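You operate a simulated robot arm through the tools that you are given. There is no shell and no other tool.

You are at the controls of a simulated two-armed robot. One attempt, no reset.

Task
Put the purple block on the step of the plate rack. Pick up the green block from the top of the long steel bench with one hand, pass it to the other hand and put it on the low shelf of the long steel bench. Count the white can with a blue bands on the top of the long steel bench, then put as many of the closed blue cans from the top of the long steel bench in the yellow bin there. Open the wide drawer, fetch the small blue sponge and set it in the inside of the wide drawer, then shut the drawer. Put one of the pink can with a loose valve cups from the top of the square steel stand on the low shelf of the long steel bench. Take the blue can from the top of the square steel stand and leave it on the top of the long steel bench. Take the divider from the second shelf from the bottom of the steel rack and leave it on the top of the side bench. Take the blue can with a white band from the right end of the bench with taps and put it on the top of the trial bench. Push the right bench drawer shut. Any order will do. Set down upright: purple block, pink can with a loose valve cup, blue can, blue can with a white band.

The check looks at the end state, three seconds after you hand in, the way a careful person would. Anything else that was tipped, shoved, dropped, spilled or broken makes it a failure.

Robot
Two 7-joint arms with two-finger parallel grippers on one trunk, on a base that drives. Base frame: it is fixed to the floor where the robot stands at the start and does not move with it; the origin is under the middle of the robot, x ahead of it, y to its left, z up. Units: mm, degrees, N and s.
The left shoulder is at the start at [59, 174, 1234], the right one opposite. With the tool pointing down near the work surface each hand reaches from about 220 to 680 mm from the robot's upright axis, wherever it stands, measured 20 degrees to its own side. Places, roughly: blue can (5x5x12 cm) [4100, 1900, 900]; blue can with a white band (5x5x15 cm) [-3600, 900, 900]; closed blue can (5x5x14 cm) [2000, 2600, 900]; divider (20x14x9 cm) [-3300, -1100, 600]; green block [2000, 1750, 1000]; inside of the wide drawer [1800, 2600, 700]; low shelf of the long steel bench [2000, 2100, 200]; pink can with a loose valve cup (5x5x14 cm) [4200, 2000, 900]; purple block [2750, -500, 1000]; right bench drawer [-3300, 900, 800]; small blue sponge (5x5x4 cm) [2000, 2700, 900]; step of the plate rack (104x20 cm) [1400, -860, 840]; top of the long steel bench [2000, 2100, 900]; top of the side bench [-3700, 1800, 800]; top of the trial bench [-600, -1000, 900]; white can with a blue band (5x5x15 cm) [2000, 2400, 900]; wide drawer [1800, 2600, 800]; yellow bin (30x20x15 cm) [1800, 2500, 900]. Payload 3.6 kg a hand.
The tool frame of a hand sits at the grasp point between the pads (the TCP): z along the fingers, y along the line on which they close. The tips reach 30 mm beyond it. Largest opening 110 mm; finger width 20, thickness 10; the body of the gripper, 48 by 112 mm, starts 55 mm behind the TCP.
Orientation is told as [roll, pitch, yaw] about the base's x, y, z axes, in that order, counted from this pose: with the fingers straight down and closing along the base's y, the tool's x points along the base's -x, its y along +y and its z along -z.

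Tools
- The arms move only by the tool send_rows. It takes "left_plan", "right_plan" or both (then of equal length, played together; a hand with none holds still); each is a list of rows, each a list of 7 numbers: the closure, from 0 (fully open) to 1 (shut), then the shift along the tool's x, y, z in mm, then the turn, a rotation vector about the tool's x, y, z in degrees. In form: [[claw, tx, ty, tz, rx, ry, rz], ...]. A call has 1 to 20 rows; each row shifts and turns the commanded pose from where the row before left it, along the tool's axes as they then stand. A row lasts 0.2 s, in which the tool goes at most 50 mm and 8.6 degrees; a call with a longer step from one row to the next is refused whole, and so is a gripper value outside its range. Where a pose cannot be reached the arm comes as near as it can. A force on the tool above 40 N (or 10 N above the force at the start of the call, whichever is more), or a blocked arm, ends the call early, and 0.2 s more pass. The fingers move at their own pace (about 153 mm/s each) and stop on an object; they squeeze with about 44 N. The grip force told is the motor's: it shows also when the fingers shut on nothing. Time passes only in rows, and 0.2 s behind the last, so rows that do not move let the fingers close. The reply holds the time, the measured pose of the TCP, the force on the tool along the base axes, the opening and the grip force, in the units named above and with some noise, with the torque about the TCP (base axes, N m) and any sound that the robot's microphone picked up.
- Cameras (640 x 400 px; columns grow to the right, rows downward): "scene" is now at [131.6, -49.9, 1405.1]; the picture's right is [-0.56, -0.83, 0.00], its down [-0.50, 0.34, -0.80] and it looks along [0.66, -0.45, -0.60] (base axes); focal length 214 px, centre (320, 200). "left" rides on the left gripper at [72, -17, -103] in its tool frame; the picture's right is [0.23, 0.97, 0.00], its down [-0.76, 0.18, -0.62] and it looks along [-0.61, 0.14, 0.78] (tool axes); focal length 222 px, centre (320, 200). "right" rides on the right gripper at [72, 17, -103] in its tool frame; the picture's right is [-0.23, 0.97, 0.00], its down [-0.76, -0.18, -0.62] and it looks along [-0.61, -0.14, 0.78] (tool axes); focal length 222 px, centre (320, 200). There is no depth. A picture from a camera that has moved, and an enlarged one, comes with that camera's place and axes in the base frame and with its lens.
- snapshot(camera): a new picture of that camera. It takes no simulated time.
- raise_lower(by): slides the trunk up (or, below 0, down) by that many mm; the arms and the scene camera ride with it, the base frame stays. It gives what a move gives, with no picture.
- drive_base(legs): drives the robot by 1 to 6 legs, each [ahead, left, turn to the left] in mm, mm and degrees, along the robot's own axes; the way and the turn of a leg run together, so that a leg with both is an arc; at most 1500 mm and 180 degrees a leg. The arms and the cameras ride along, it lands a little off, and it stops where it bumps. It gives what a move gives.
- pan_tilt(pan, tilt): turns the head with the scene camera to pan (to the left, within 86 degrees either way) and tilt (down, from -29 to 69), counted from straight ahead of the robot. It gives what a move gives.
- zoom(camera, box): a new picture of the part [left, top, right, bottom] of that camera's present view, enlarged. It takes no simulated time.
- finish_job(): hands the job in; it is judged then, once.

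Places have to be worked out from the pictures, the camera data and where the tool is seen. Open the grippers and draw the arms clear of the work before you hand the job in, unless the task says otherwise.

The tools are called as name(argument=value, ...) on one line, values as JSON. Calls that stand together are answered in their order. send_rows: Moves the arms, as the interface text tells. Its arguments: {"type":"object","properties":{"left_plan":{"type":"array","items":{"type":"array","items":{"type":"number"}}},"right_plan":{"type":"array","items":{"type":"array","items":{"type":"number"}}}},"required":[]} The other tools are called the same way: raise_lower (by) slides the trunk up or down; drive_base (legs) drives the base; pan_tilt (pan, tilt) turns the head that bears the scene camera; snapshot (camera) takes a picture; zoom (camera, box) takes an enlarged picture of a part of a camera's view; finish_job () hands the job in.

At the start:

```text
t: 0.0
left_eef_pos: [447.2, 218.2, 1176.3]
left_tool_rot: [0.0, 0.0, 0.0]
left_ft_force: [-0.2, 0.3, 0.6]
left_moment: [-0.02, 0.02, -0.01]
left_opening: 110.3
left_finger_force: 0.0
right_eef_pos: [367.4, -181.7, 1169.7]
right_tool_rot: [0.1, 0.1, 0.0]
right_ft_force: [0.3, 0.1, -0.3]
right_moment: [0.01, -0.03, -0.05]
right_opening: 110.0
right_finger_force: 0.1
trunk travel left (down, up): [-350.0, 413.0]
robot x, y, heading: [3.2, -1.8, 0.1]
head pan, tilt: [-34.3, 37.0]
```

scene: 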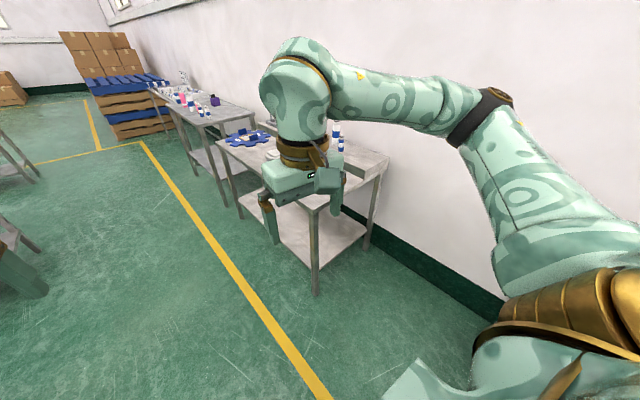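
right: 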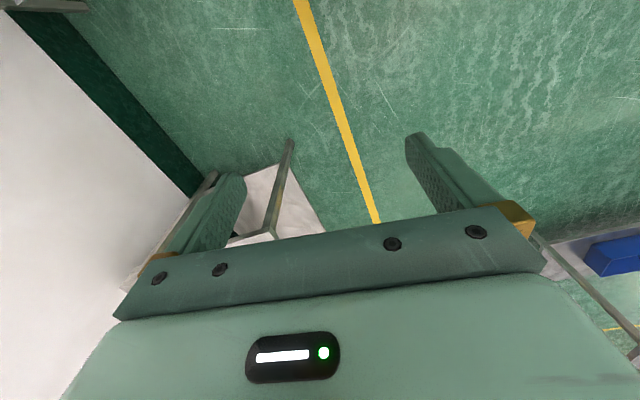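
left: 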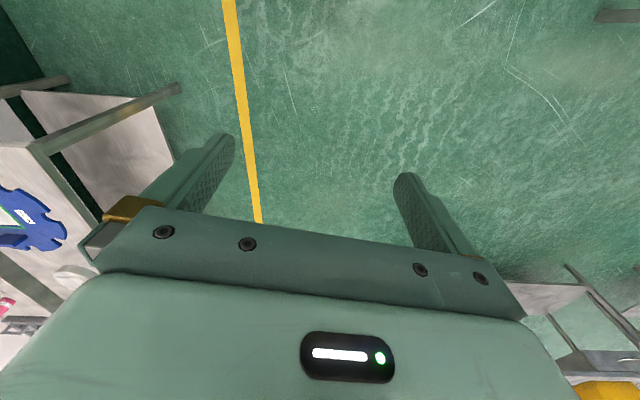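

The right arm blocks much of the view. I'll turn the head to look round the room first, beginning to the left.

pan_tilt(pan=45, tilt=15)

snapshot(camera="scene")

pan_tilt(pan=0, tilt=15)

snapshot(camera="scene")

pan_tilt(pan=-30, tilt=15)

snapshot(camera="scene")

pan_tilt(pan=86, tilt=15)

snapshot(camera="scene")

pan_tilt(pan=-86, tilt=15)

snapshot(camera="scene")

```text
t: 1.5
left_eef_pos: [447.4, 217.2, 1176.6]
left_tool_rot: [0.0, 0.0, 0.0]
left_ft_force: [0.2, -0.3, 0.5]
left_moment: [0.02, -0.02, 0.02]
left_opening: 109.9
left_finger_force: 0.1
right_eef_pos: [369.0, -182.4, 1171.1]
right_tool_rot: [0.0, 0.1, 0.0]
right_ft_force: [-0.3, 0.5, -0.5]
right_moment: [0.02, 0.04, 0.02]
right_opening: 109.8
right_finger_force: 0.0
trunk travel left (down, up): [-350.0, 413.0]
robot x, y, heading: [-1.5, 2.3, 0.0]
head pan, tilt: [45.0, 15.0]
```

```text
taken
camera scene: at [125.9, 65.1, 1440.1], right [0.71, -0.71, 0.0], down [-0.18, -0.18, -0.97], along [0.68, 0.68, -0.26], focal length 214 px, centre (320, 200)
```

scene: 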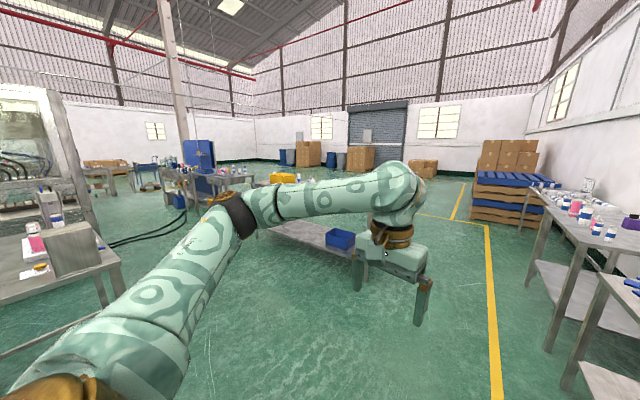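

```text
t: 2.6
left_eef_pos: [447.5, 218.6, 1176.7]
left_tool_rot: [0.1, 0.1, 0.1]
left_ft_force: [0.7, -0.3, 0.3]
left_moment: [-0.05, -0.02, 0.02]
left_opening: 110.0
left_finger_force: 0.0
right_eef_pos: [368.4, -183.4, 1171.0]
right_tool_rot: [0.1, 0.1, 0.0]
right_ft_force: [-0.3, 0.2, -0.7]
right_moment: [0.0, 0.03, -0.02]
right_opening: 109.8
right_finger_force: 0.2
trunk travel left (down, up): [-350.0, 413.0]
robot x, y, heading: [0.6, -2.7, -0.3]
head pan, tilt: [0.0, 15.0]
```

```text
taken
camera scene: at [153.2, -0.8, 1440.1], right [0.0, -1.0, 0.0], down [-0.26, 0.0, -0.97], along [0.97, 0.0, -0.26], focal length 214 px, centre (320, 200)
```

scene: 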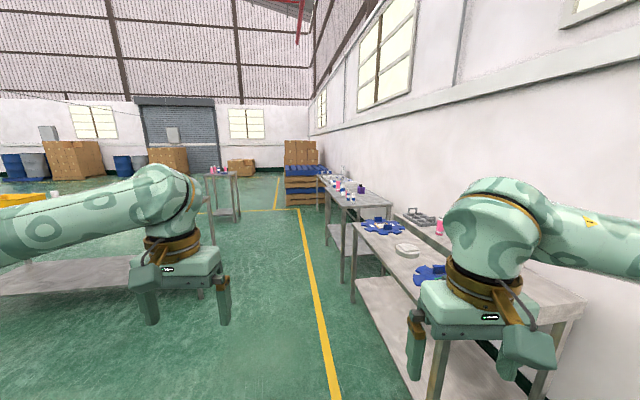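

```text
t: 3.6
left_eef_pos: [447.1, 218.1, 1177.6]
left_tool_rot: [-0.1, 0.0, 0.1]
left_ft_force: [-0.8, 0.5, -0.2]
left_moment: [-0.02, -0.04, -0.01]
left_opening: 110.1
left_finger_force: 0.1
right_eef_pos: [368.6, -183.6, 1170.4]
right_tool_rot: [0.0, -0.1, -0.1]
right_ft_force: [-0.7, 0.2, -0.6]
right_moment: [0.01, 0.0, 0.04]
right_opening: 110.3
right_finger_force: 0.0
trunk travel left (down, up): [-350.0, 413.0]
robot x, y, heading: [-1.0, 4.3, -0.1]
head pan, tilt: [-30.0, 15.0]
```

```text
taken
camera scene: at [140.7, -47.5, 1440.1], right [-0.5, -0.87, 0.0], down [-0.22, 0.13, -0.97], along [0.84, -0.48, -0.26], focal length 214 px, centre (320, 200)
```

scene: 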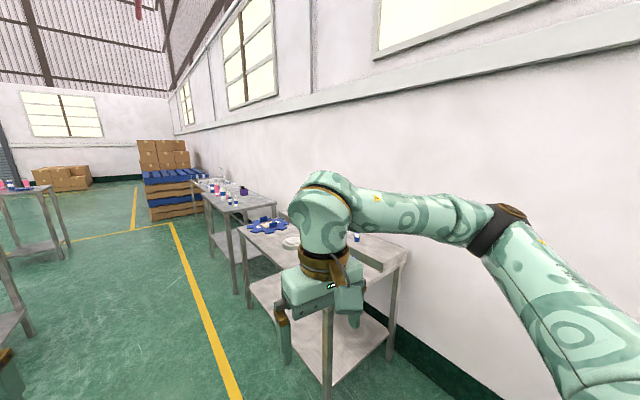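

```text
t: 5.5
left_eef_pos: [446.3, 217.3, 1177.6]
left_tool_rot: [0.1, 0.0, 0.1]
left_ft_force: [0.3, 0.7, 0.7]
left_moment: [-0.02, 0.01, 0.02]
left_opening: 109.7
left_finger_force: 0.1
right_eef_pos: [369.0, -182.6, 1170.3]
right_tool_rot: [0.0, 0.1, 0.1]
right_ft_force: [0.9, -0.1, 0.2]
right_moment: [-0.01, 0.01, 0.01]
right_opening: 109.8
right_finger_force: 0.0
trunk travel left (down, up): [-350.0, 413.0]
robot x, y, heading: [0.1, -0.1, 0.1]
head pan, tilt: [85.9, 15.0]
```

```text
taken
camera scene: at [66.5, 92.3, 1440.2], right [1.0, -0.07, 0.0], down [-0.02, -0.26, -0.97], along [0.07, 0.96, -0.26], focal length 214 px, centre (320, 200)
```

scene: 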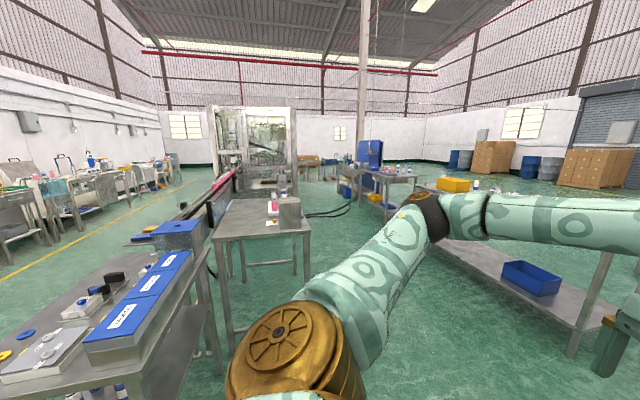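

```text
t: 8.1
left_eef_pos: [447.2, 218.1, 1177.2]
left_tool_rot: [0.0, 0.0, 0.1]
left_ft_force: [0.4, -0.8, -0.2]
left_moment: [-0.01, -0.01, -0.03]
left_opening: 109.8
left_finger_force: 0.0
right_eef_pos: [368.4, -183.0, 1170.1]
right_tool_rot: [0.1, 0.1, 0.0]
right_ft_force: [-0.5, -0.3, 0.3]
right_moment: [0.01, 0.0, -0.01]
right_opening: 109.9
right_finger_force: 0.1
trunk travel left (down, up): [-350.0, 413.0]
robot x, y, heading: [-1.3, -2.5, 0.1]
head pan, tilt: [-85.9, 15.0]
```

```text
taken
camera scene: at [66.4, -94.1, 1440.2], right [-1.0, -0.07, 0.0], down [-0.02, 0.26, -0.97], along [0.07, -0.96, -0.26], focal length 214 px, centre (320, 200)
```

scene: 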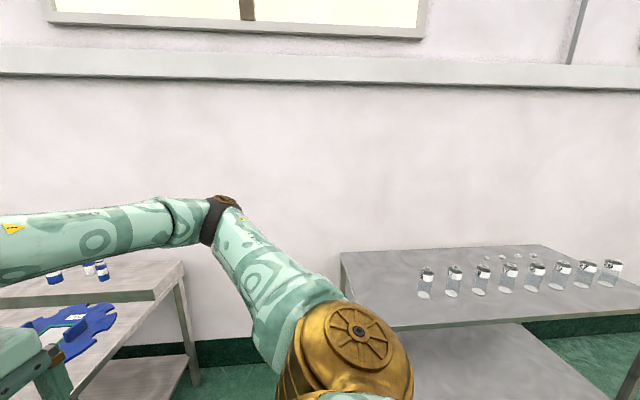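

This is a large workshop. I'll look closely at the benches on the right, where the purple block and the plate rack step are.

pan_tilt(pan=-15, tilt=20)

zoom(camera="scene", box=[240, 120, 400, 220])

snapshot(camera="scene")

```text
t: 9.6
left_eef_pos: [447.1, 217.5, 1178.2]
left_tool_rot: [0.0, 0.0, 0.1]
left_ft_force: [1.0, 0.7, -0.6]
left_moment: [0.01, 0.03, 0.0]
left_opening: 110.1
left_finger_force: 0.1
right_eef_pos: [369.1, -183.9, 1169.6]
right_tool_rot: [0.1, 0.2, 0.0]
right_ft_force: [-0.4, -0.6, -1.0]
right_moment: [-0.01, 0.03, -0.02]
right_opening: 109.9
right_finger_force: 0.0
trunk travel left (down, up): [-350.0, 413.0]
robot x, y, heading: [-0.8, -2.9, 0.0]
head pan, tilt: [-15.0, 20.0]
```

```text
4.00 times, centred on (320, 170) of scene
camera zoom: at [149.7, -25.1, 1432.0], right [-0.26, -0.97, 0.0], down [-0.33, 0.09, -0.94], along [0.91, -0.24, -0.34], focal length 858 px, centre (320, 320)
```

zoom: 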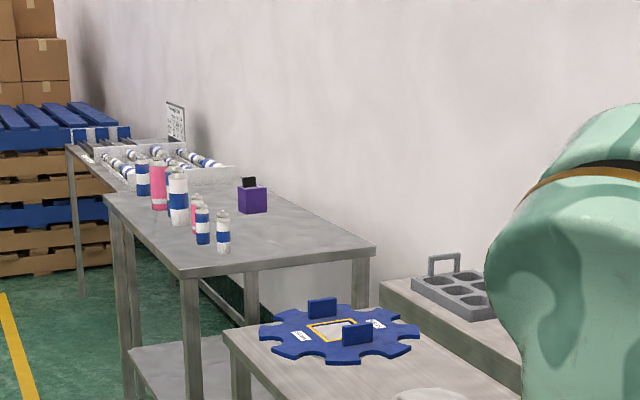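

```text
taken
camera scene: at [149.7, -25.1, 1432.0], right [-0.26, -0.97, 0.0], down [-0.33, 0.09, -0.94], along [0.91, -0.24, -0.34], focal length 214 px, centre (320, 200)
```

scene: 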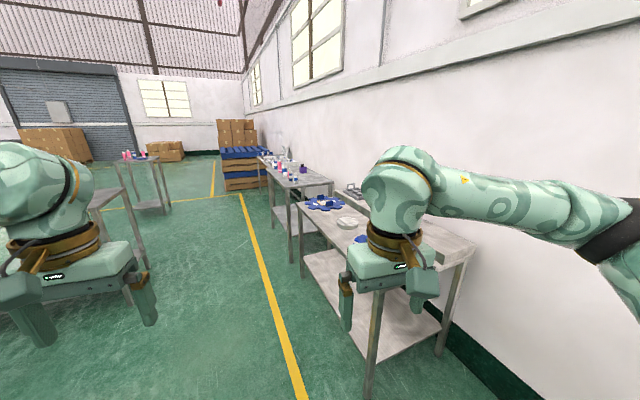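

The purple block, with a black knob on top, stands on the second bench near x≈2650, y≈-470. I'll look down to gauge the robot's own footprint before driving.

pan_tilt(pan=0, tilt=69)

snapshot(camera="scene")

pan_tilt(pan=86, tilt=60)

snapshot(camera="scene")

```text
t: 10.7
left_eef_pos: [447.1, 218.0, 1177.4]
left_tool_rot: [0.0, 0.0, 0.2]
left_ft_force: [-0.3, 0.8, -0.6]
left_moment: [0.01, -0.02, 0.0]
left_opening: 110.2
left_finger_force: 0.0
right_eef_pos: [369.4, -183.3, 1170.7]
right_tool_rot: [0.0, 0.0, -0.1]
right_ft_force: [0.0, 0.2, -0.4]
right_moment: [0.02, -0.03, -0.01]
right_opening: 110.0
right_finger_force: 0.0
trunk travel left (down, up): [-350.0, 413.0]
robot x, y, heading: [-1.9, 2.8, -0.2]
head pan, tilt: [0.0, 68.8]
```

```text
taken
camera scene: at [115.7, -0.9, 1364.5], right [0.0, -1.0, 0.0], down [-0.93, 0.0, -0.36], along [0.36, 0.0, -0.93], focal length 214 px, centre (320, 200)
```

scene: 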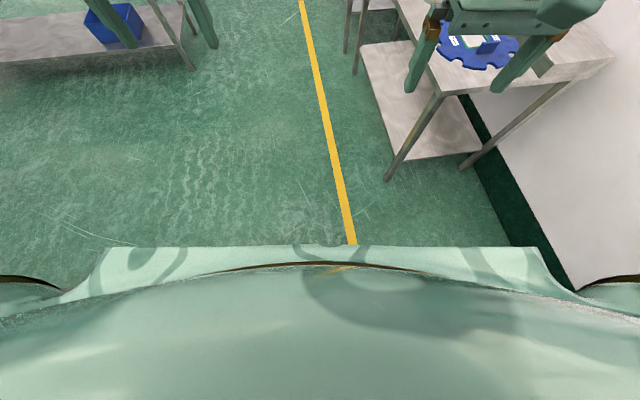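

```text
t: 12.3
left_eef_pos: [447.6, 217.5, 1177.6]
left_tool_rot: [0.0, 0.0, -0.1]
left_ft_force: [0.0, 0.4, -0.1]
left_moment: [-0.02, -0.01, 0.01]
left_opening: 110.3
left_finger_force: 0.1
right_eef_pos: [369.5, -183.1, 1170.8]
right_tool_rot: [0.0, 0.0, 0.0]
right_ft_force: [0.4, 0.1, -0.3]
right_moment: [0.04, 0.01, 0.01]
right_opening: 110.2
right_finger_force: 0.1
trunk travel left (down, up): [-350.0, 413.0]
robot x, y, heading: [-0.8, -0.6, -0.0]
head pan, tilt: [85.9, 60.0]
```

```text
taken
camera scene: at [64.5, 65.6, 1373.9], right [1.0, -0.07, 0.0], down [-0.06, -0.86, -0.5], along [0.04, 0.5, -0.87], focal length 214 px, centre (320, 200)
```

scene: 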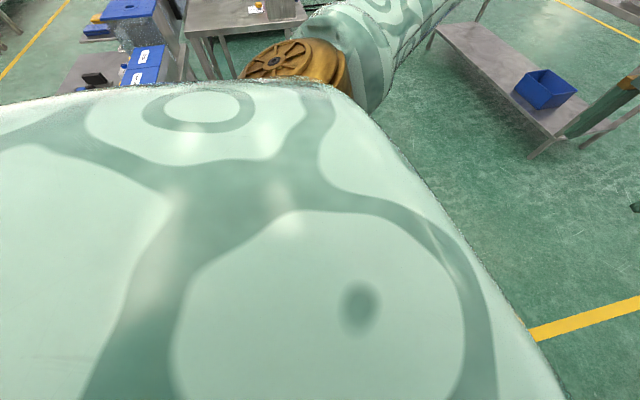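

The base seems to reach about 300 mm ahead at most. I'll drive clear of the right-hand benches, staying at y≈300 and going to x≈2650, then turn to face the wall.

drive_base(legs=[[1300, 330, 0], [1350, 0, 0], [0, 0, -90]])

pan_tilt(pan=0, tilt=45)

snapshot(camera="scene")

```text
t: 29.3
left_eef_pos: [2874.0, -133.4, 1177.4]
left_tool_rot: [0.0, 0.1, -90.2]
left_ft_force: [-0.4, -0.4, 0.0]
left_moment: [0.0, 0.0, 0.04]
left_opening: 109.8
left_finger_force: 0.0
right_eef_pos: [2473.5, -53.6, 1170.5]
right_tool_rot: [0.1, 0.1, -90.2]
right_ft_force: [-1.2, -0.8, 0.0]
right_moment: [0.02, 0.06, 0.0]
right_opening: 110.3
right_finger_force: 0.1
trunk travel left (down, up): [-350.0, 413.0]
robot x, y, heading: [2662.7, 315.0, -90.4]
head pan, tilt: [85.9, 60.0]
```

```text
t: 30.9
left_eef_pos: [2873.8, -134.5, 1178.0]
left_tool_rot: [0.0, -0.1, -90.2]
left_ft_force: [-0.8, 0.9, 0.7]
left_moment: [0.03, 0.01, 0.03]
left_opening: 110.1
left_finger_force: 0.1
right_eef_pos: [2474.1, -53.6, 1171.4]
right_tool_rot: [0.1, 0.2, -90.2]
right_ft_force: [0.2, -0.4, 0.2]
right_moment: [-0.01, -0.01, 0.02]
right_opening: 110.0
right_finger_force: 0.1
trunk travel left (down, up): [-350.0, 413.0]
robot x, y, heading: [2659.5, 316.3, -90.2]
head pan, tilt: [0.0, 45.0]
```

```text
taken
camera scene: at [2657.7, 172.3, 1393.3], right [-1.0, 0.0, 0.0], down [0.0, 0.71, -0.71], along [0.0, -0.71, -0.71], focal length 214 px, centre (320, 200)
```

scene: 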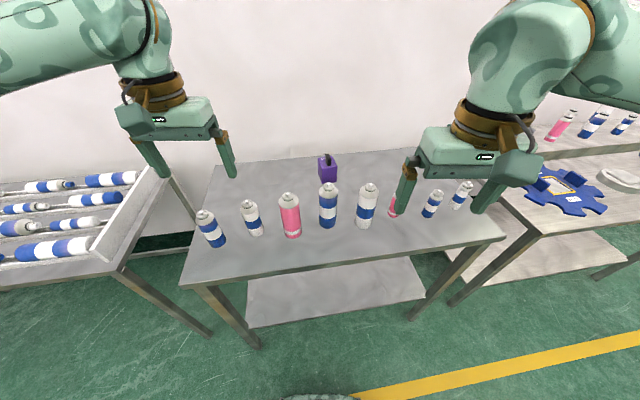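

The purple block stands behind a row of cans on this bench. I'll zoom in for detail.

zoom(camera="scene", box=[190, 130, 510, 330])

zoom(camera="scene", box=[280, 140, 376, 200])

```text
2.00 times, centred on (350, 230) of scene
camera zoom: at [2657.7, 172.3, 1393.3], right [-1.0, 0.0, 0.0], down [0.0, 0.71, -0.71], along [0.0, -0.71, -0.71], focal length 429 px, centre (260, 140)
```

zoom: 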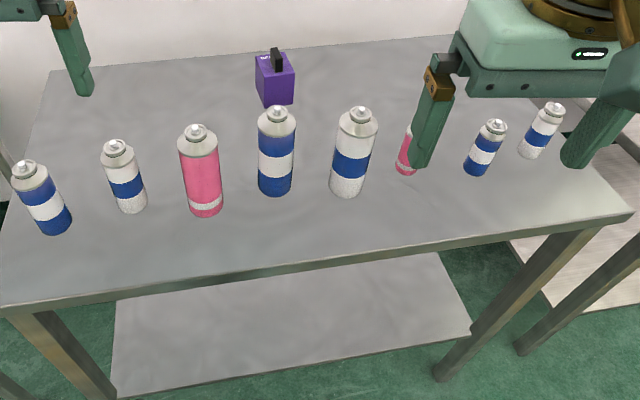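

```text
6.67 times, centred on (328, 170) of scene
camera zoom: at [2657.7, 172.3, 1393.3], right [-1.0, 0.0, 0.0], down [0.0, 0.71, -0.71], along [0.0, -0.71, -0.71], focal length 1430 px, centre (267, 400)
```

zoom: 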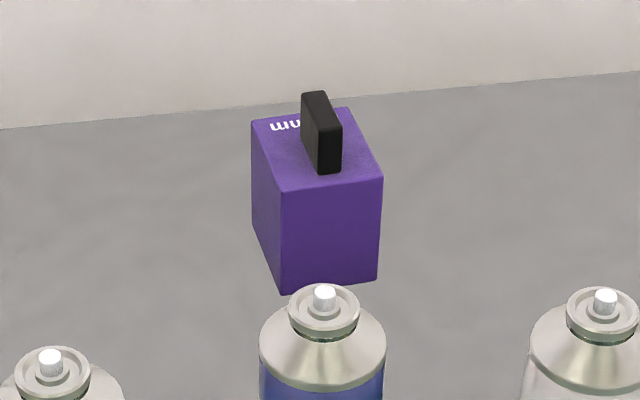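

I need the bench height and the block's place. I'll raise the trunk 250 mm for a parallax view.

raise_lower(by=250)

zoom(camera="scene", box=[190, 130, 510, 330])

zoom(camera="scene", box=[272, 170, 368, 230])

```text
t: 33.4
left_eef_pos: [2875.9, -133.6, 1427.0]
left_tool_rot: [0.1, 0.0, -90.2]
left_ft_force: [-0.8, 0.0, 0.1]
left_moment: [0.02, 0.0, 0.0]
left_opening: 109.9
left_finger_force: 0.0
right_eef_pos: [2474.3, -53.0, 1419.7]
right_tool_rot: [0.0, 0.2, -90.1]
right_ft_force: [-0.6, 0.0, 0.5]
right_moment: [0.0, -0.02, 0.0]
right_opening: 110.0
right_finger_force: 0.1
trunk travel left (down, up): [-600.0, 163.0]
robot x, y, heading: [2661.7, 313.4, -90.2]
head pan, tilt: [0.0, 45.0]
```

```text
2.00 times, centred on (350, 230) of scene
camera zoom: at [2657.8, 218.4, 1644.9], right [-1.0, 0.0, 0.0], down [0.0, 0.71, -0.71], along [0.0, -0.71, -0.71], focal length 429 px, centre (260, 140)
```

zoom: 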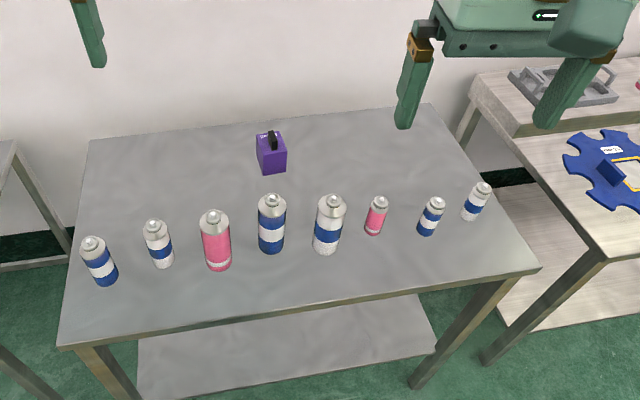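

```text
6.67 times, centred on (320, 200) of scene
camera zoom: at [2657.8, 218.4, 1644.9], right [-1.0, 0.0, 0.0], down [0.0, 0.71, -0.71], along [0.0, -0.71, -0.71], focal length 1430 px, centre (320, 200)
```

zoom: 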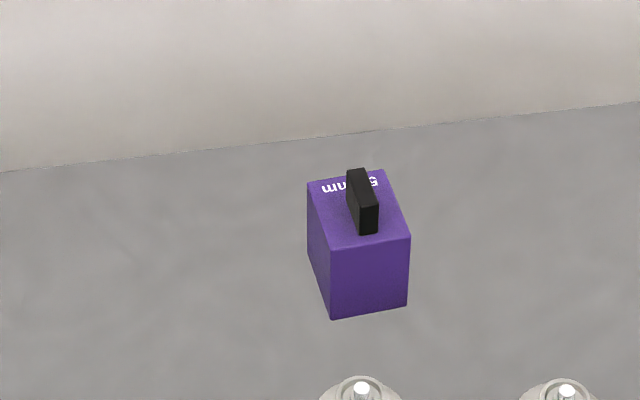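

Triangulating puts the bench top at z≈867. The block is centred near (2632, -478), about 55 × 65 × 73 mm and turned about 13°. I'll check how far the base sticks out.

pan_tilt(pan=0, tilt=69)

snapshot(camera="scene")

pan_tilt(pan=45, tilt=69)

snapshot(camera="scene")

```text
t: 34.3
left_eef_pos: [2874.4, -133.3, 1426.8]
left_tool_rot: [0.0, -0.1, -90.2]
left_ft_force: [-0.8, 0.6, 0.6]
left_moment: [-0.03, 0.0, 0.0]
left_opening: 109.9
left_finger_force: 0.0
right_eef_pos: [2474.1, -53.5, 1420.4]
right_tool_rot: [0.1, 0.0, -90.2]
right_ft_force: [-0.3, -0.1, 0.2]
right_moment: [0.0, -0.01, 0.03]
right_opening: 110.0
right_finger_force: 0.0
trunk travel left (down, up): [-600.0, 163.0]
robot x, y, heading: [2656.7, 313.1, -90.1]
head pan, tilt: [0.0, 68.8]
```

```text
taken
camera scene: at [2657.9, 243.8, 1616.2], right [-1.0, 0.0, 0.0], down [0.0, 0.93, -0.36], along [0.0, -0.36, -0.93], focal length 214 px, centre (320, 200)
```

scene: 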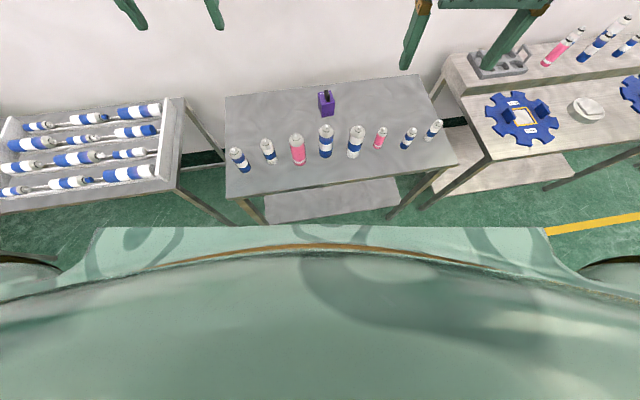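

```text
t: 35.4
left_eef_pos: [2874.4, -133.8, 1426.6]
left_tool_rot: [0.0, 0.1, -90.3]
left_ft_force: [0.0, -0.9, 0.0]
left_moment: [0.01, 0.03, 0.05]
left_opening: 110.0
left_finger_force: 0.0
right_eef_pos: [2473.8, -53.4, 1418.9]
right_tool_rot: [0.0, 0.1, -90.2]
right_ft_force: [-0.6, -0.5, -0.8]
right_moment: [0.0, 0.03, 0.02]
right_opening: 110.2
right_finger_force: 0.0
trunk travel left (down, up): [-600.0, 163.0]
robot x, y, heading: [2660.0, 315.4, -90.2]
head pan, tilt: [45.0, 68.8]
```

```text
taken
camera scene: at [2697.5, 260.0, 1616.2], right [-0.71, -0.7, 0.0], down [-0.66, 0.66, -0.36], along [0.25, -0.26, -0.93], focal length 214 px, centre (320, 200)
```

scene: 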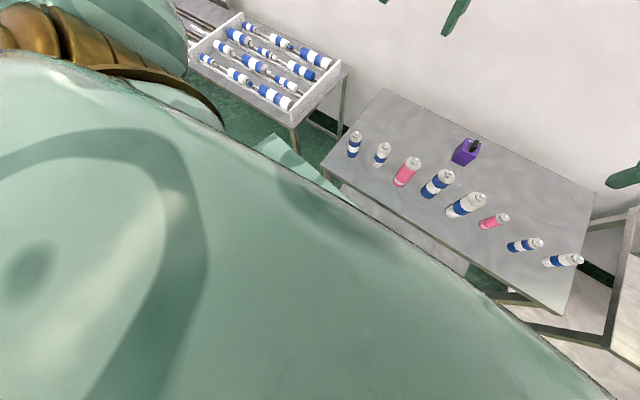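

The chest hides the base from the head camera. I'll pitch the left wrist back by 32° so its camera can see how far the base reaches forward.

send_rows(left_plan=[[0, 0, 0, 0, 0, 8, 0], [0, 0, 0, 0, 0, 8, 0], [0, 0, 0, 0, 0, 8, 0], [0, 0, 0, 0, 0, 8, 0]])

snapshot(camera="left")

```text
t: 36.4
left_eef_pos: [2874.7, -133.5, 1427.3]
left_tool_rot: [0.0, 12.0, -90.2]
left_ft_force: [-0.3, -0.7, 1.0]
left_moment: [0.03, 0.01, -0.01]
left_opening: 110.0
left_finger_force: 0.0
left hand out of reach, approached as far as the arm can: row 2, 3, 4
right_eef_pos: [2473.7, -52.7, 1421.0]
right_tool_rot: [0.0, 0.2, -90.2]
right_ft_force: [-0.2, -0.1, -0.2]
right_moment: [0.06, 0.01, 0.02]
right_opening: 110.0
right_finger_force: 0.0
trunk travel left (down, up): [-600.0, 163.0]
robot x, y, heading: [2656.8, 316.6, -90.1]
head pan, tilt: [45.0, 68.8]
```

```text
taken
camera left: at [2856.4, -84.1, 1544.9], right [0.97, 0.22, 0.05], down [0.17, -0.88, 0.45], along [0.14, -0.43, -0.89], focal length 222 px, centre (320, 200)
```

left: 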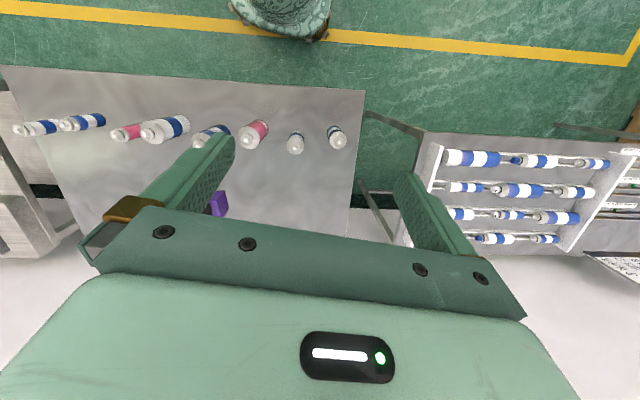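

The wrist view shows the base ends only about 160–200 mm ahead of the axis, so I can stand fairly near the bench. I'll restore the left wrist and measure the result.

send_rows(left_plan=[[0, 0, 0, 0, 0, -6, 0], [0, 0, 0, 0, 0, -6, 0], [0, 0, 0, 0, 0, 0, 0]])

```text
t: 37.2
left_eef_pos: [2873.9, -133.6, 1426.8]
left_tool_rot: [0.0, 0.0, -90.2]
left_ft_force: [-0.1, 0.0, 0.6]
left_moment: [-0.03, 0.02, 0.01]
left_opening: 110.2
left_finger_force: 0.0
right_eef_pos: [2471.9, -54.5, 1419.2]
right_tool_rot: [0.1, 0.0, -90.2]
right_ft_force: [-0.4, -0.5, -0.5]
right_moment: [0.04, -0.02, 0.03]
right_opening: 109.9
right_finger_force: 0.0
trunk travel left (down, up): [-600.0, 163.0]
robot x, y, heading: [2659.4, 315.1, -90.3]
head pan, tilt: [45.0, 68.8]
```

Wrist restored. I'll align with the bench edge (heading about -80.7°) and move to about 255 mm from it, with the block slightly right of centre.

drive_base(legs=[[0, 0, 9.5], [168, -45, 0]])

raise_lower(by=-250)

pan_tilt(pan=-5, tilt=50)

snapshot(camera="scene")

snapshot(camera="right")

```text
t: 39.4
left_eef_pos: [2925.4, -262.3, 1428.3]
left_tool_rot: [-0.1, -0.1, -80.8]
left_ft_force: [-1.3, 0.1, 0.5]
left_moment: [-0.03, 0.0, 0.03]
left_opening: 109.7
left_finger_force: 0.1
right_eef_pos: [2517.8, -248.4, 1420.6]
right_tool_rot: [0.0, 0.1, -80.8]
right_ft_force: [0.2, 0.1, 0.1]
right_moment: [-0.04, 0.0, 0.0]
right_opening: 109.9
right_finger_force: 0.0
trunk travel left (down, up): [-600.0, 163.0]
robot x, y, heading: [2637.3, 144.3, -80.8]
head pan, tilt: [45.0, 68.8]
```

```text
t: 42.0
left_eef_pos: [2926.3, -262.8, 1178.4]
left_tool_rot: [0.0, -0.1, -80.9]
left_ft_force: [-0.4, -0.4, -0.9]
left_moment: [0.01, -0.04, 0.02]
left_opening: 110.1
left_finger_force: 0.1
right_eef_pos: [2518.3, -249.7, 1171.1]
right_tool_rot: [0.1, 0.0, -80.7]
right_ft_force: [0.0, -0.1, -0.2]
right_moment: [-0.03, 0.06, 0.01]
right_opening: 110.0
right_finger_force: 0.0
trunk travel left (down, up): [-350.0, 413.0]
robot x, y, heading: [2639.7, 142.0, -80.7]
head pan, tilt: [45.0, 68.8]
```

```text
t: 43.1
left_eef_pos: [2926.4, -264.1, 1178.5]
left_tool_rot: [0.0, -0.1, -80.9]
left_ft_force: [0.5, -1.1, -0.2]
left_moment: [-0.01, 0.01, -0.04]
left_opening: 110.3
left_finger_force: 0.1
right_eef_pos: [2517.7, -250.5, 1170.7]
right_tool_rot: [0.0, 0.1, -80.8]
right_ft_force: [-1.0, -0.3, 0.3]
right_moment: [-0.01, 0.02, 0.03]
right_opening: 110.2
right_finger_force: 0.2
trunk travel left (down, up): [-350.0, 413.0]
robot x, y, heading: [2643.1, 144.1, -81.0]
head pan, tilt: [-5.0, 50.0]
```

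```text
taken
camera scene: at [2655.4, 5.9, 1386.4], right [-1.0, -0.07, 0.0], down [-0.06, 0.76, -0.64], along [0.05, -0.64, -0.77], focal length 214 px, centre (320, 200)
```

scene: 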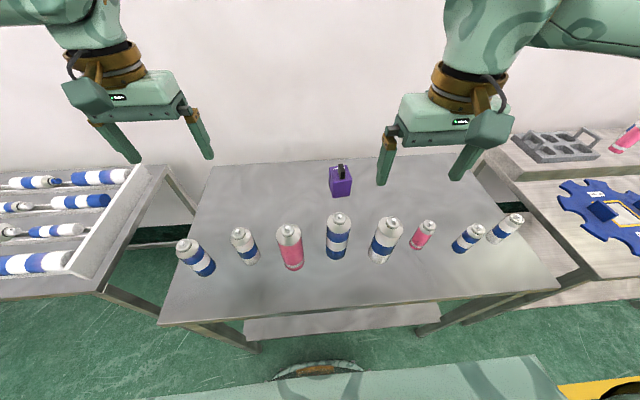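

```text
taken
camera right: at [2522.8, -175.2, 1273.3], right [1.0, -0.07, 0.0], down [-0.05, -0.78, 0.62], along [-0.04, -0.62, -0.78], focal length 222 px, centre (320, 200)
```

right: 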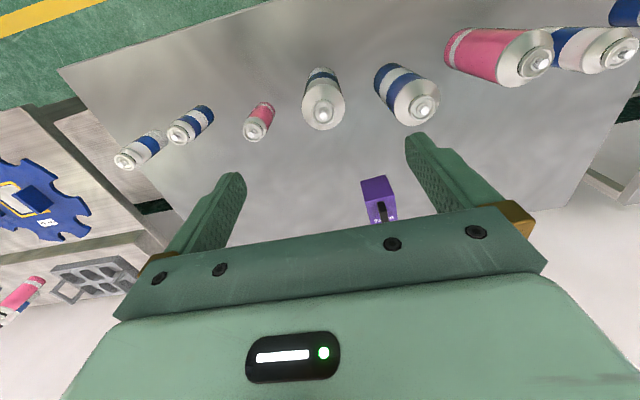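

Now well placed: the robot is at (2640, 143), heading -80.8°. I'll zoom on the block for a precise fix from this second viewpoint.

zoom(camera="scene", box=[292, 150, 388, 210])

zoom(camera="right", box=[330, 150, 430, 230])

```text
6.67 times, centred on (340, 180) of scene
camera zoom: at [2655.4, 5.9, 1386.4], right [-1.0, -0.07, 0.0], down [-0.06, 0.76, -0.64], along [0.05, -0.64, -0.77], focal length 1430 px, centre (187, 333)
```

zoom: 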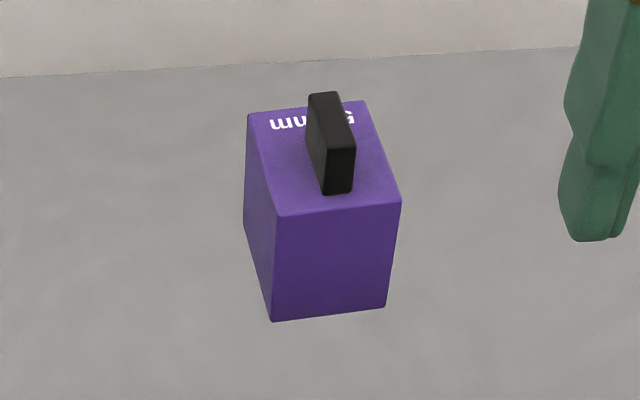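

```text
5.00 times, centred on (380, 190) of right
camera zoom: at [2522.8, -175.2, 1273.3], right [1.0, -0.07, 0.0], down [-0.05, -0.78, 0.62], along [-0.04, -0.62, -0.78], focal length 1111 px, centre (20, 250)
```

zoom: 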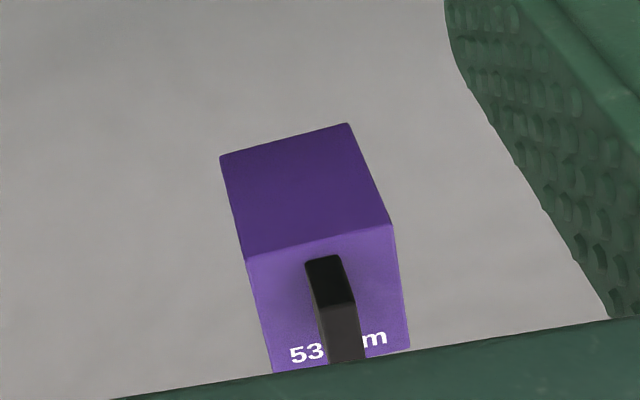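

The block, labelled "53 mm", is centred at about (2629, -479), with its top at z≈938 and its yaw about 14°. I'll move the right hand above it at the present height, turned 5° to match.

send_rows(right_plan=[[0, -40.5, 12.2, 0, 0, 0, 0], [0, -40.5, 12.2, 0, 0, 0, 0], [0, -40.5, 12.2, 0, 0, 0, 0], [0, -40.5, 12.2, 0, 0, 0, 0], [0, -40.5, 12.2, 0, 0, 0, 0], [0, -40.5, 12.2, 0, 0, 0, 0], [0, 0, 0, 0, 0, 0, -5], [0, 0, 0, 0, 0, 0, 0]])

snapshot(camera="right")

snapshot(camera="scene")

```text
t: 44.9
left_eef_pos: [2926.1, -264.7, 1178.6]
left_tool_rot: [0.0, -0.1, -80.9]
left_ft_force: [0.6, -0.5, -0.4]
left_moment: [0.05, 0.02, -0.02]
left_opening: 109.6
left_finger_force: 0.1
right_eef_pos: [2609.8, -439.3, 1168.9]
right_tool_rot: [0.1, 0.0, -80.8]
right_ft_force: [0.6, -0.1, 0.1]
right_moment: [-0.01, -0.01, 0.0]
right_opening: 110.1
right_finger_force: 0.1
right hand out of reach, approached as far as the arm can: row 6, 7
trunk travel left (down, up): [-350.0, 413.0]
robot x, y, heading: [2641.7, 142.8, -80.7]
head pan, tilt: [-5.0, 50.0]
```

```text
taken
camera right: at [2615.0, -365.2, 1271.9], right [1.0, -0.07, 0.0], down [-0.05, -0.78, 0.62], along [-0.04, -0.62, -0.78], focal length 222 px, centre (320, 200)
```

right: 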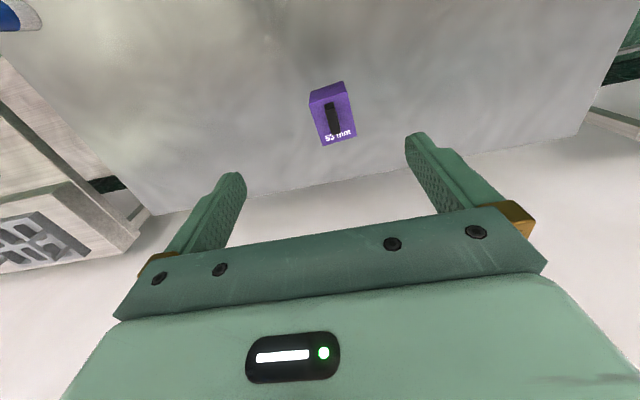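

```text
taken
camera scene: at [2655.3, 5.9, 1386.4], right [-1.0, -0.07, 0.0], down [-0.06, 0.76, -0.64], along [0.05, -0.64, -0.77], focal length 214 px, centre (320, 200)
```

scene: 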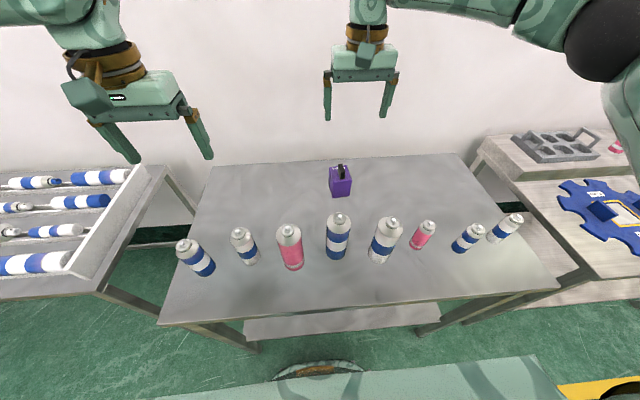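

At this height the reach ends short. I'll lower the hand 100 mm here (the tips stay above the block's handle, which is near z≈970) and then complete the forward move.

send_rows(right_plan=[[0, 0, 0, 50, 0, 0, 0], [0, 0, 0, 50, 0, 0, 0], [0, -21, 6, 5, 0, 0, 0], [0, -21, 6, 5, 0, 0, 0], [0, 0, 0, 0, 0, 0, -5], [0, 0, 0, 0, 0, 0, 0]])

snapshot(camera="right")

zoom(camera="scene", box=[270, 80, 430, 220])

```text
t: 46.3
left_eef_pos: [2928.4, -263.3, 1178.3]
left_tool_rot: [-0.1, 0.0, -80.7]
left_ft_force: [-1.2, -0.3, -0.2]
left_moment: [0.01, -0.02, 0.01]
left_opening: 110.1
left_finger_force: 0.0
right_eef_pos: [2628.7, -479.1, 1058.9]
right_tool_rot: [0.0, 0.1, -80.8]
right_ft_force: [0.0, -0.2, -0.4]
right_moment: [-0.02, -0.01, 0.03]
right_opening: 110.1
right_finger_force: 0.0
right hand out of reach, approached as far as the arm can: row 5
trunk travel left (down, up): [-350.0, 413.0]
robot x, y, heading: [2638.5, 144.6, -80.8]
head pan, tilt: [-5.0, 50.0]
```

```text
taken
camera right: at [2634.4, -404.1, 1162.0], right [1.0, -0.07, 0.0], down [-0.05, -0.78, 0.62], along [-0.04, -0.62, -0.78], focal length 222 px, centre (320, 200)
```

right: 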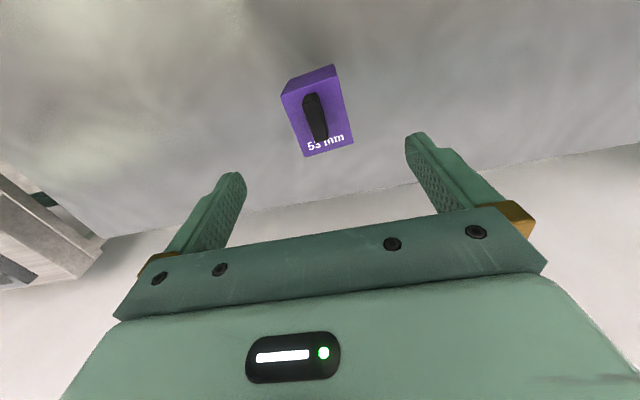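

```text
2.86 times, centred on (350, 150) of scene
camera zoom: at [2655.8, 5.6, 1386.4], right [-1.0, -0.07, 0.0], down [-0.06, 0.76, -0.64], along [0.05, -0.64, -0.77], focal length 613 px, centre (234, 343)
```

zoom: 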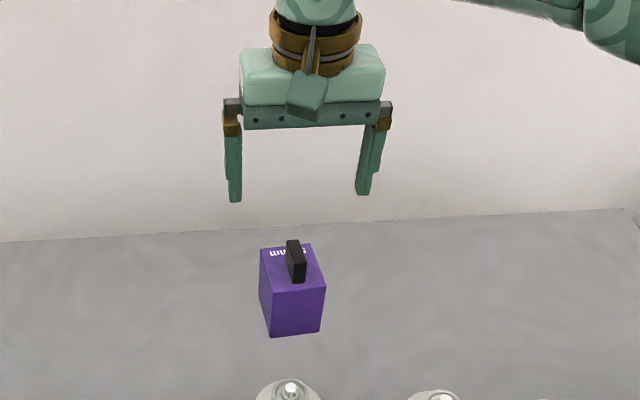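

The hand is centred over the block. I'll go down 55 mm, retry the 5° turn, and check.

send_rows(right_plan=[[0, 0, 0, 30, 0, 0, 0], [0, 0, 0, 25, 0, 0, 0], [0, 0, 0, 0, 0, 0, -5], [0, 0, 0, 0, 0, 0, 0]])

snapshot(camera="right")

```text
t: 47.3
left_eef_pos: [2926.5, -264.0, 1177.5]
left_tool_rot: [-0.1, 0.0, -80.8]
left_ft_force: [-0.8, -0.2, 0.0]
left_moment: [0.0, 0.01, 0.01]
left_opening: 110.0
left_finger_force: 0.1
right_eef_pos: [2619.3, -474.2, 1014.7]
right_tool_rot: [0.0, 0.0, -75.9]
right_ft_force: [-0.5, 0.2, 0.7]
right_moment: [-0.01, 0.0, 0.04]
right_opening: 110.0
right_finger_force: 0.1
right hand out of reach, approached as far as the arm can: row 3
trunk travel left (down, up): [-350.0, 413.0]
robot x, y, heading: [2638.8, 139.7, -80.8]
head pan, tilt: [-5.0, 50.0]
```

```text
taken
camera right: at [2616.4, -398.5, 1118.2], right [1.0, 0.02, 0.0], down [0.01, -0.78, 0.62], along [0.01, -0.62, -0.78], focal length 222 px, centre (320, 200)
```

right: 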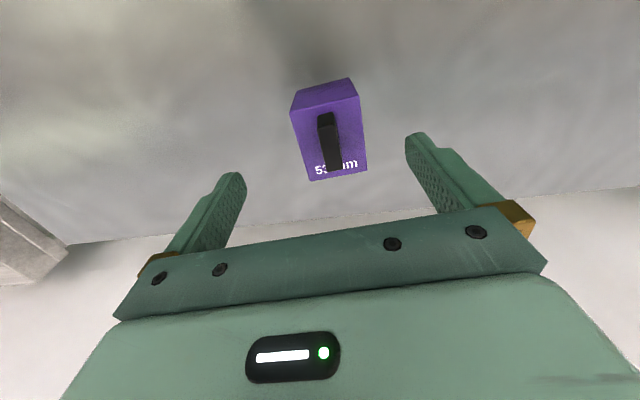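

The turn took, with a small shift. I'll correct by (+10, -5) while going down to z≈955.

send_rows(right_plan=[[0, 0, 0, 25, 0, 0, 0], [0, -3.5, 4, 15, 0, 0, 0], [0, -3.5, 4, 15, 0, 0, 0], [0, 0, 0, 0, 0, 0, 0]])

snapshot(camera="right")

zoom(camera="scene", box=[270, 100, 430, 200])

```text
t: 48.3
left_eef_pos: [2926.8, -263.9, 1177.7]
left_tool_rot: [-0.1, -0.1, -80.8]
left_ft_force: [-0.8, -0.2, 0.1]
left_moment: [0.02, 0.03, 0.0]
left_opening: 110.2
left_finger_force: 0.1
right_eef_pos: [2625.1, -475.4, 967.8]
right_tool_rot: [0.1, 0.1, -75.9]
right_ft_force: [-0.1, -0.3, 0.2]
right_moment: [-0.01, -0.03, -0.02]
right_opening: 110.1
right_finger_force: 0.1
right hand out of reach, approached as far as the arm can: row 3
trunk travel left (down, up): [-350.0, 413.0]
robot x, y, heading: [2643.2, 142.1, -80.8]
head pan, tilt: [-5.0, 50.0]
```

```text
taken
camera right: at [2622.6, -401.3, 1070.7], right [1.0, 0.02, 0.0], down [0.01, -0.78, 0.62], along [0.01, -0.62, -0.78], focal length 222 px, centre (320, 200)
```

right: 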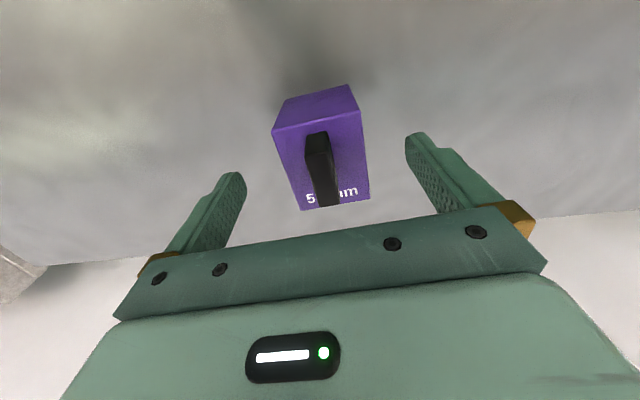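

```text
4.00 times, centred on (350, 150) of scene
camera zoom: at [2655.5, 5.8, 1386.4], right [-1.0, -0.07, 0.0], down [-0.06, 0.76, -0.64], along [0.05, -0.64, -0.77], focal length 858 px, centre (200, 400)
```

zoom: 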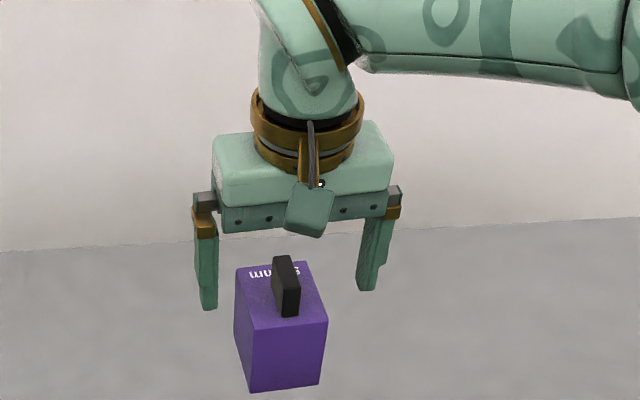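

The fingers straddle the block well. I'll descend 40 mm to z≈928.

send_rows(right_plan=[[0, 0, 0, 20, 0, 0, 0], [0, -2, 2, 20, 0, 0, 0], [0, 0, 0, 0, 0, 0, 0]])

snapshot(camera="right")

zoom(camera="scene", box=[270, 100, 430, 200])

```text
t: 49.1
left_eef_pos: [2927.2, -264.8, 1177.4]
left_tool_rot: [0.0, -0.2, -80.8]
left_ft_force: [0.5, -0.5, -0.1]
left_moment: [0.01, 0.01, 0.0]
left_opening: 110.1
left_finger_force: 0.0
right_eef_pos: [2624.4, -475.9, 938.3]
right_tool_rot: [-0.1, -0.1, -75.9]
right_ft_force: [0.8, 0.6, 0.7]
right_moment: [0.02, 0.03, -0.02]
right_opening: 109.7
right_finger_force: 0.1
right hand out of reach, approached as far as the arm can: row 2
trunk travel left (down, up): [-350.0, 413.0]
robot x, y, heading: [2639.5, 144.8, -80.7]
head pan, tilt: [-5.0, 50.0]
```

```text
taken
camera right: at [2623.8, -401.4, 1040.7], right [1.0, 0.02, 0.0], down [0.01, -0.78, 0.62], along [0.01, -0.62, -0.78], focal length 222 px, centre (320, 200)
```

right: 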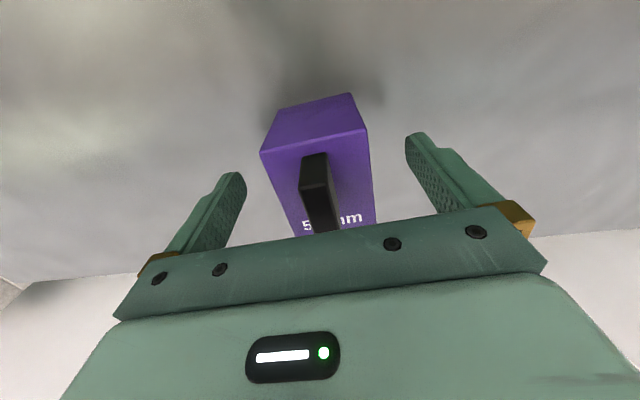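

```text
4.00 times, centred on (350, 150) of scene
camera zoom: at [2655.5, 5.8, 1386.4], right [-1.0, -0.07, 0.0], down [-0.06, 0.76, -0.64], along [0.05, -0.64, -0.77], focal length 858 px, centre (200, 400)
```

zoom: 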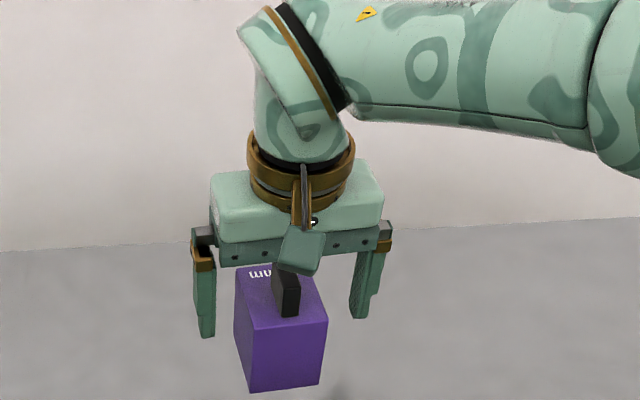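

The arm is at its reach limit, so I'll lower the trunk by 12 mm instead to get a deeper grip, then close.

raise_lower(by=-12)

send_rows(right_plan=[[1, 0, 0, 0, 0, 0, 0], [1, 0, 0, 0, 0, 0, 0], [1, 0, 0, 0, 0, 0, 0], [1, 0, 0, 0, 0, 0, 0]])

snapshot(camera="right")

zoom(camera="scene", box=[270, 100, 430, 200])

```text
t: 49.7
left_eef_pos: [2926.4, -264.0, 1166.2]
left_tool_rot: [-0.1, -0.1, -80.8]
left_ft_force: [0.3, -0.9, 0.9]
left_moment: [0.0, 0.01, -0.02]
left_opening: 110.1
left_finger_force: 0.1
right_eef_pos: [2625.0, -476.6, 926.2]
right_tool_rot: [0.1, -0.1, -75.7]
right_ft_force: [0.0, -0.7, -0.7]
right_moment: [-0.05, 0.0, 0.01]
right_opening: 110.2
right_finger_force: 0.0
trunk travel left (down, up): [-338.0, 425.0]
robot x, y, heading: [2639.1, 141.2, -80.7]
head pan, tilt: [-5.0, 50.0]
```

```text
t: 50.7
left_eef_pos: [2927.5, -264.5, 1165.1]
left_tool_rot: [-0.1, -0.1, -80.9]
left_ft_force: [0.3, 0.6, 0.2]
left_moment: [0.0, -0.01, 0.06]
left_opening: 109.8
left_finger_force: 0.0
right_eef_pos: [2626.4, -477.0, 927.0]
right_tool_rot: [0.0, 0.0, -75.7]
right_ft_force: [1.5, -0.2, 2.2]
right_moment: [0.05, 0.12, 0.01]
right_opening: 57.7
right_finger_force: 43.8
trunk travel left (down, up): [-338.0, 425.0]
robot x, y, heading: [2641.7, 142.1, -81.0]
head pan, tilt: [-5.0, 50.0]
```

```text
taken
camera right: at [2623.8, -401.8, 1029.1], right [1.0, 0.02, 0.0], down [0.01, -0.78, 0.62], along [0.01, -0.62, -0.78], focal length 222 px, centre (320, 200)
```

right: 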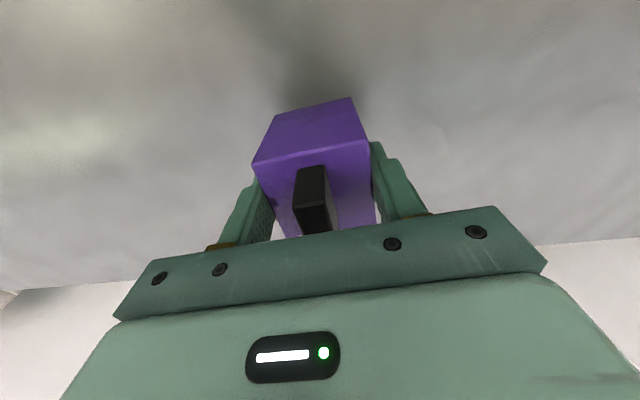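

```text
4.00 times, centred on (350, 150) of scene
camera zoom: at [2656.4, 1.8, 1374.3], right [-1.0, -0.07, 0.0], down [-0.06, 0.76, -0.64], along [0.05, -0.64, -0.77], focal length 858 px, centre (200, 400)
```

zoom: 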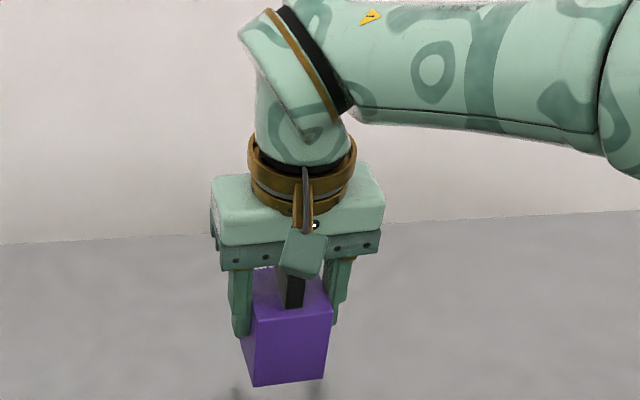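

The block is gripped (57.7 mm opening, 44 N). I'll lift straight up with the trunk by 220 mm.

raise_lower(by=220)

snapshot(camera="scene")

```text
t: 53.1
left_eef_pos: [2926.5, -264.8, 1385.8]
left_tool_rot: [0.1, 0.0, -80.8]
left_ft_force: [0.7, -0.8, 0.3]
left_moment: [-0.04, -0.01, -0.02]
left_opening: 109.8
left_finger_force: 0.0
right_eef_pos: [2624.2, -468.3, 1199.9]
right_tool_rot: [-0.5, -5.3, -75.8]
right_ft_force: [-0.1, 0.1, -2.9]
right_moment: [0.04, 0.0, 0.01]
right_opening: 57.7
right_finger_force: 43.5
trunk travel left (down, up): [-558.0, 205.0]
robot x, y, heading: [2643.2, 139.5, -80.9]
head pan, tilt: [-5.0, 50.0]
```

```text
taken
camera scene: at [2648.7, 47.9, 1595.8], right [-1.0, -0.07, 0.0], down [-0.06, 0.76, -0.64], along [0.05, -0.64, -0.77], focal length 214 px, centre (320, 200)
```

scene: 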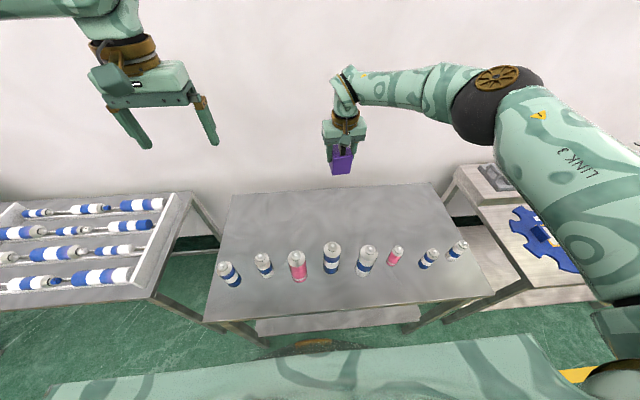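

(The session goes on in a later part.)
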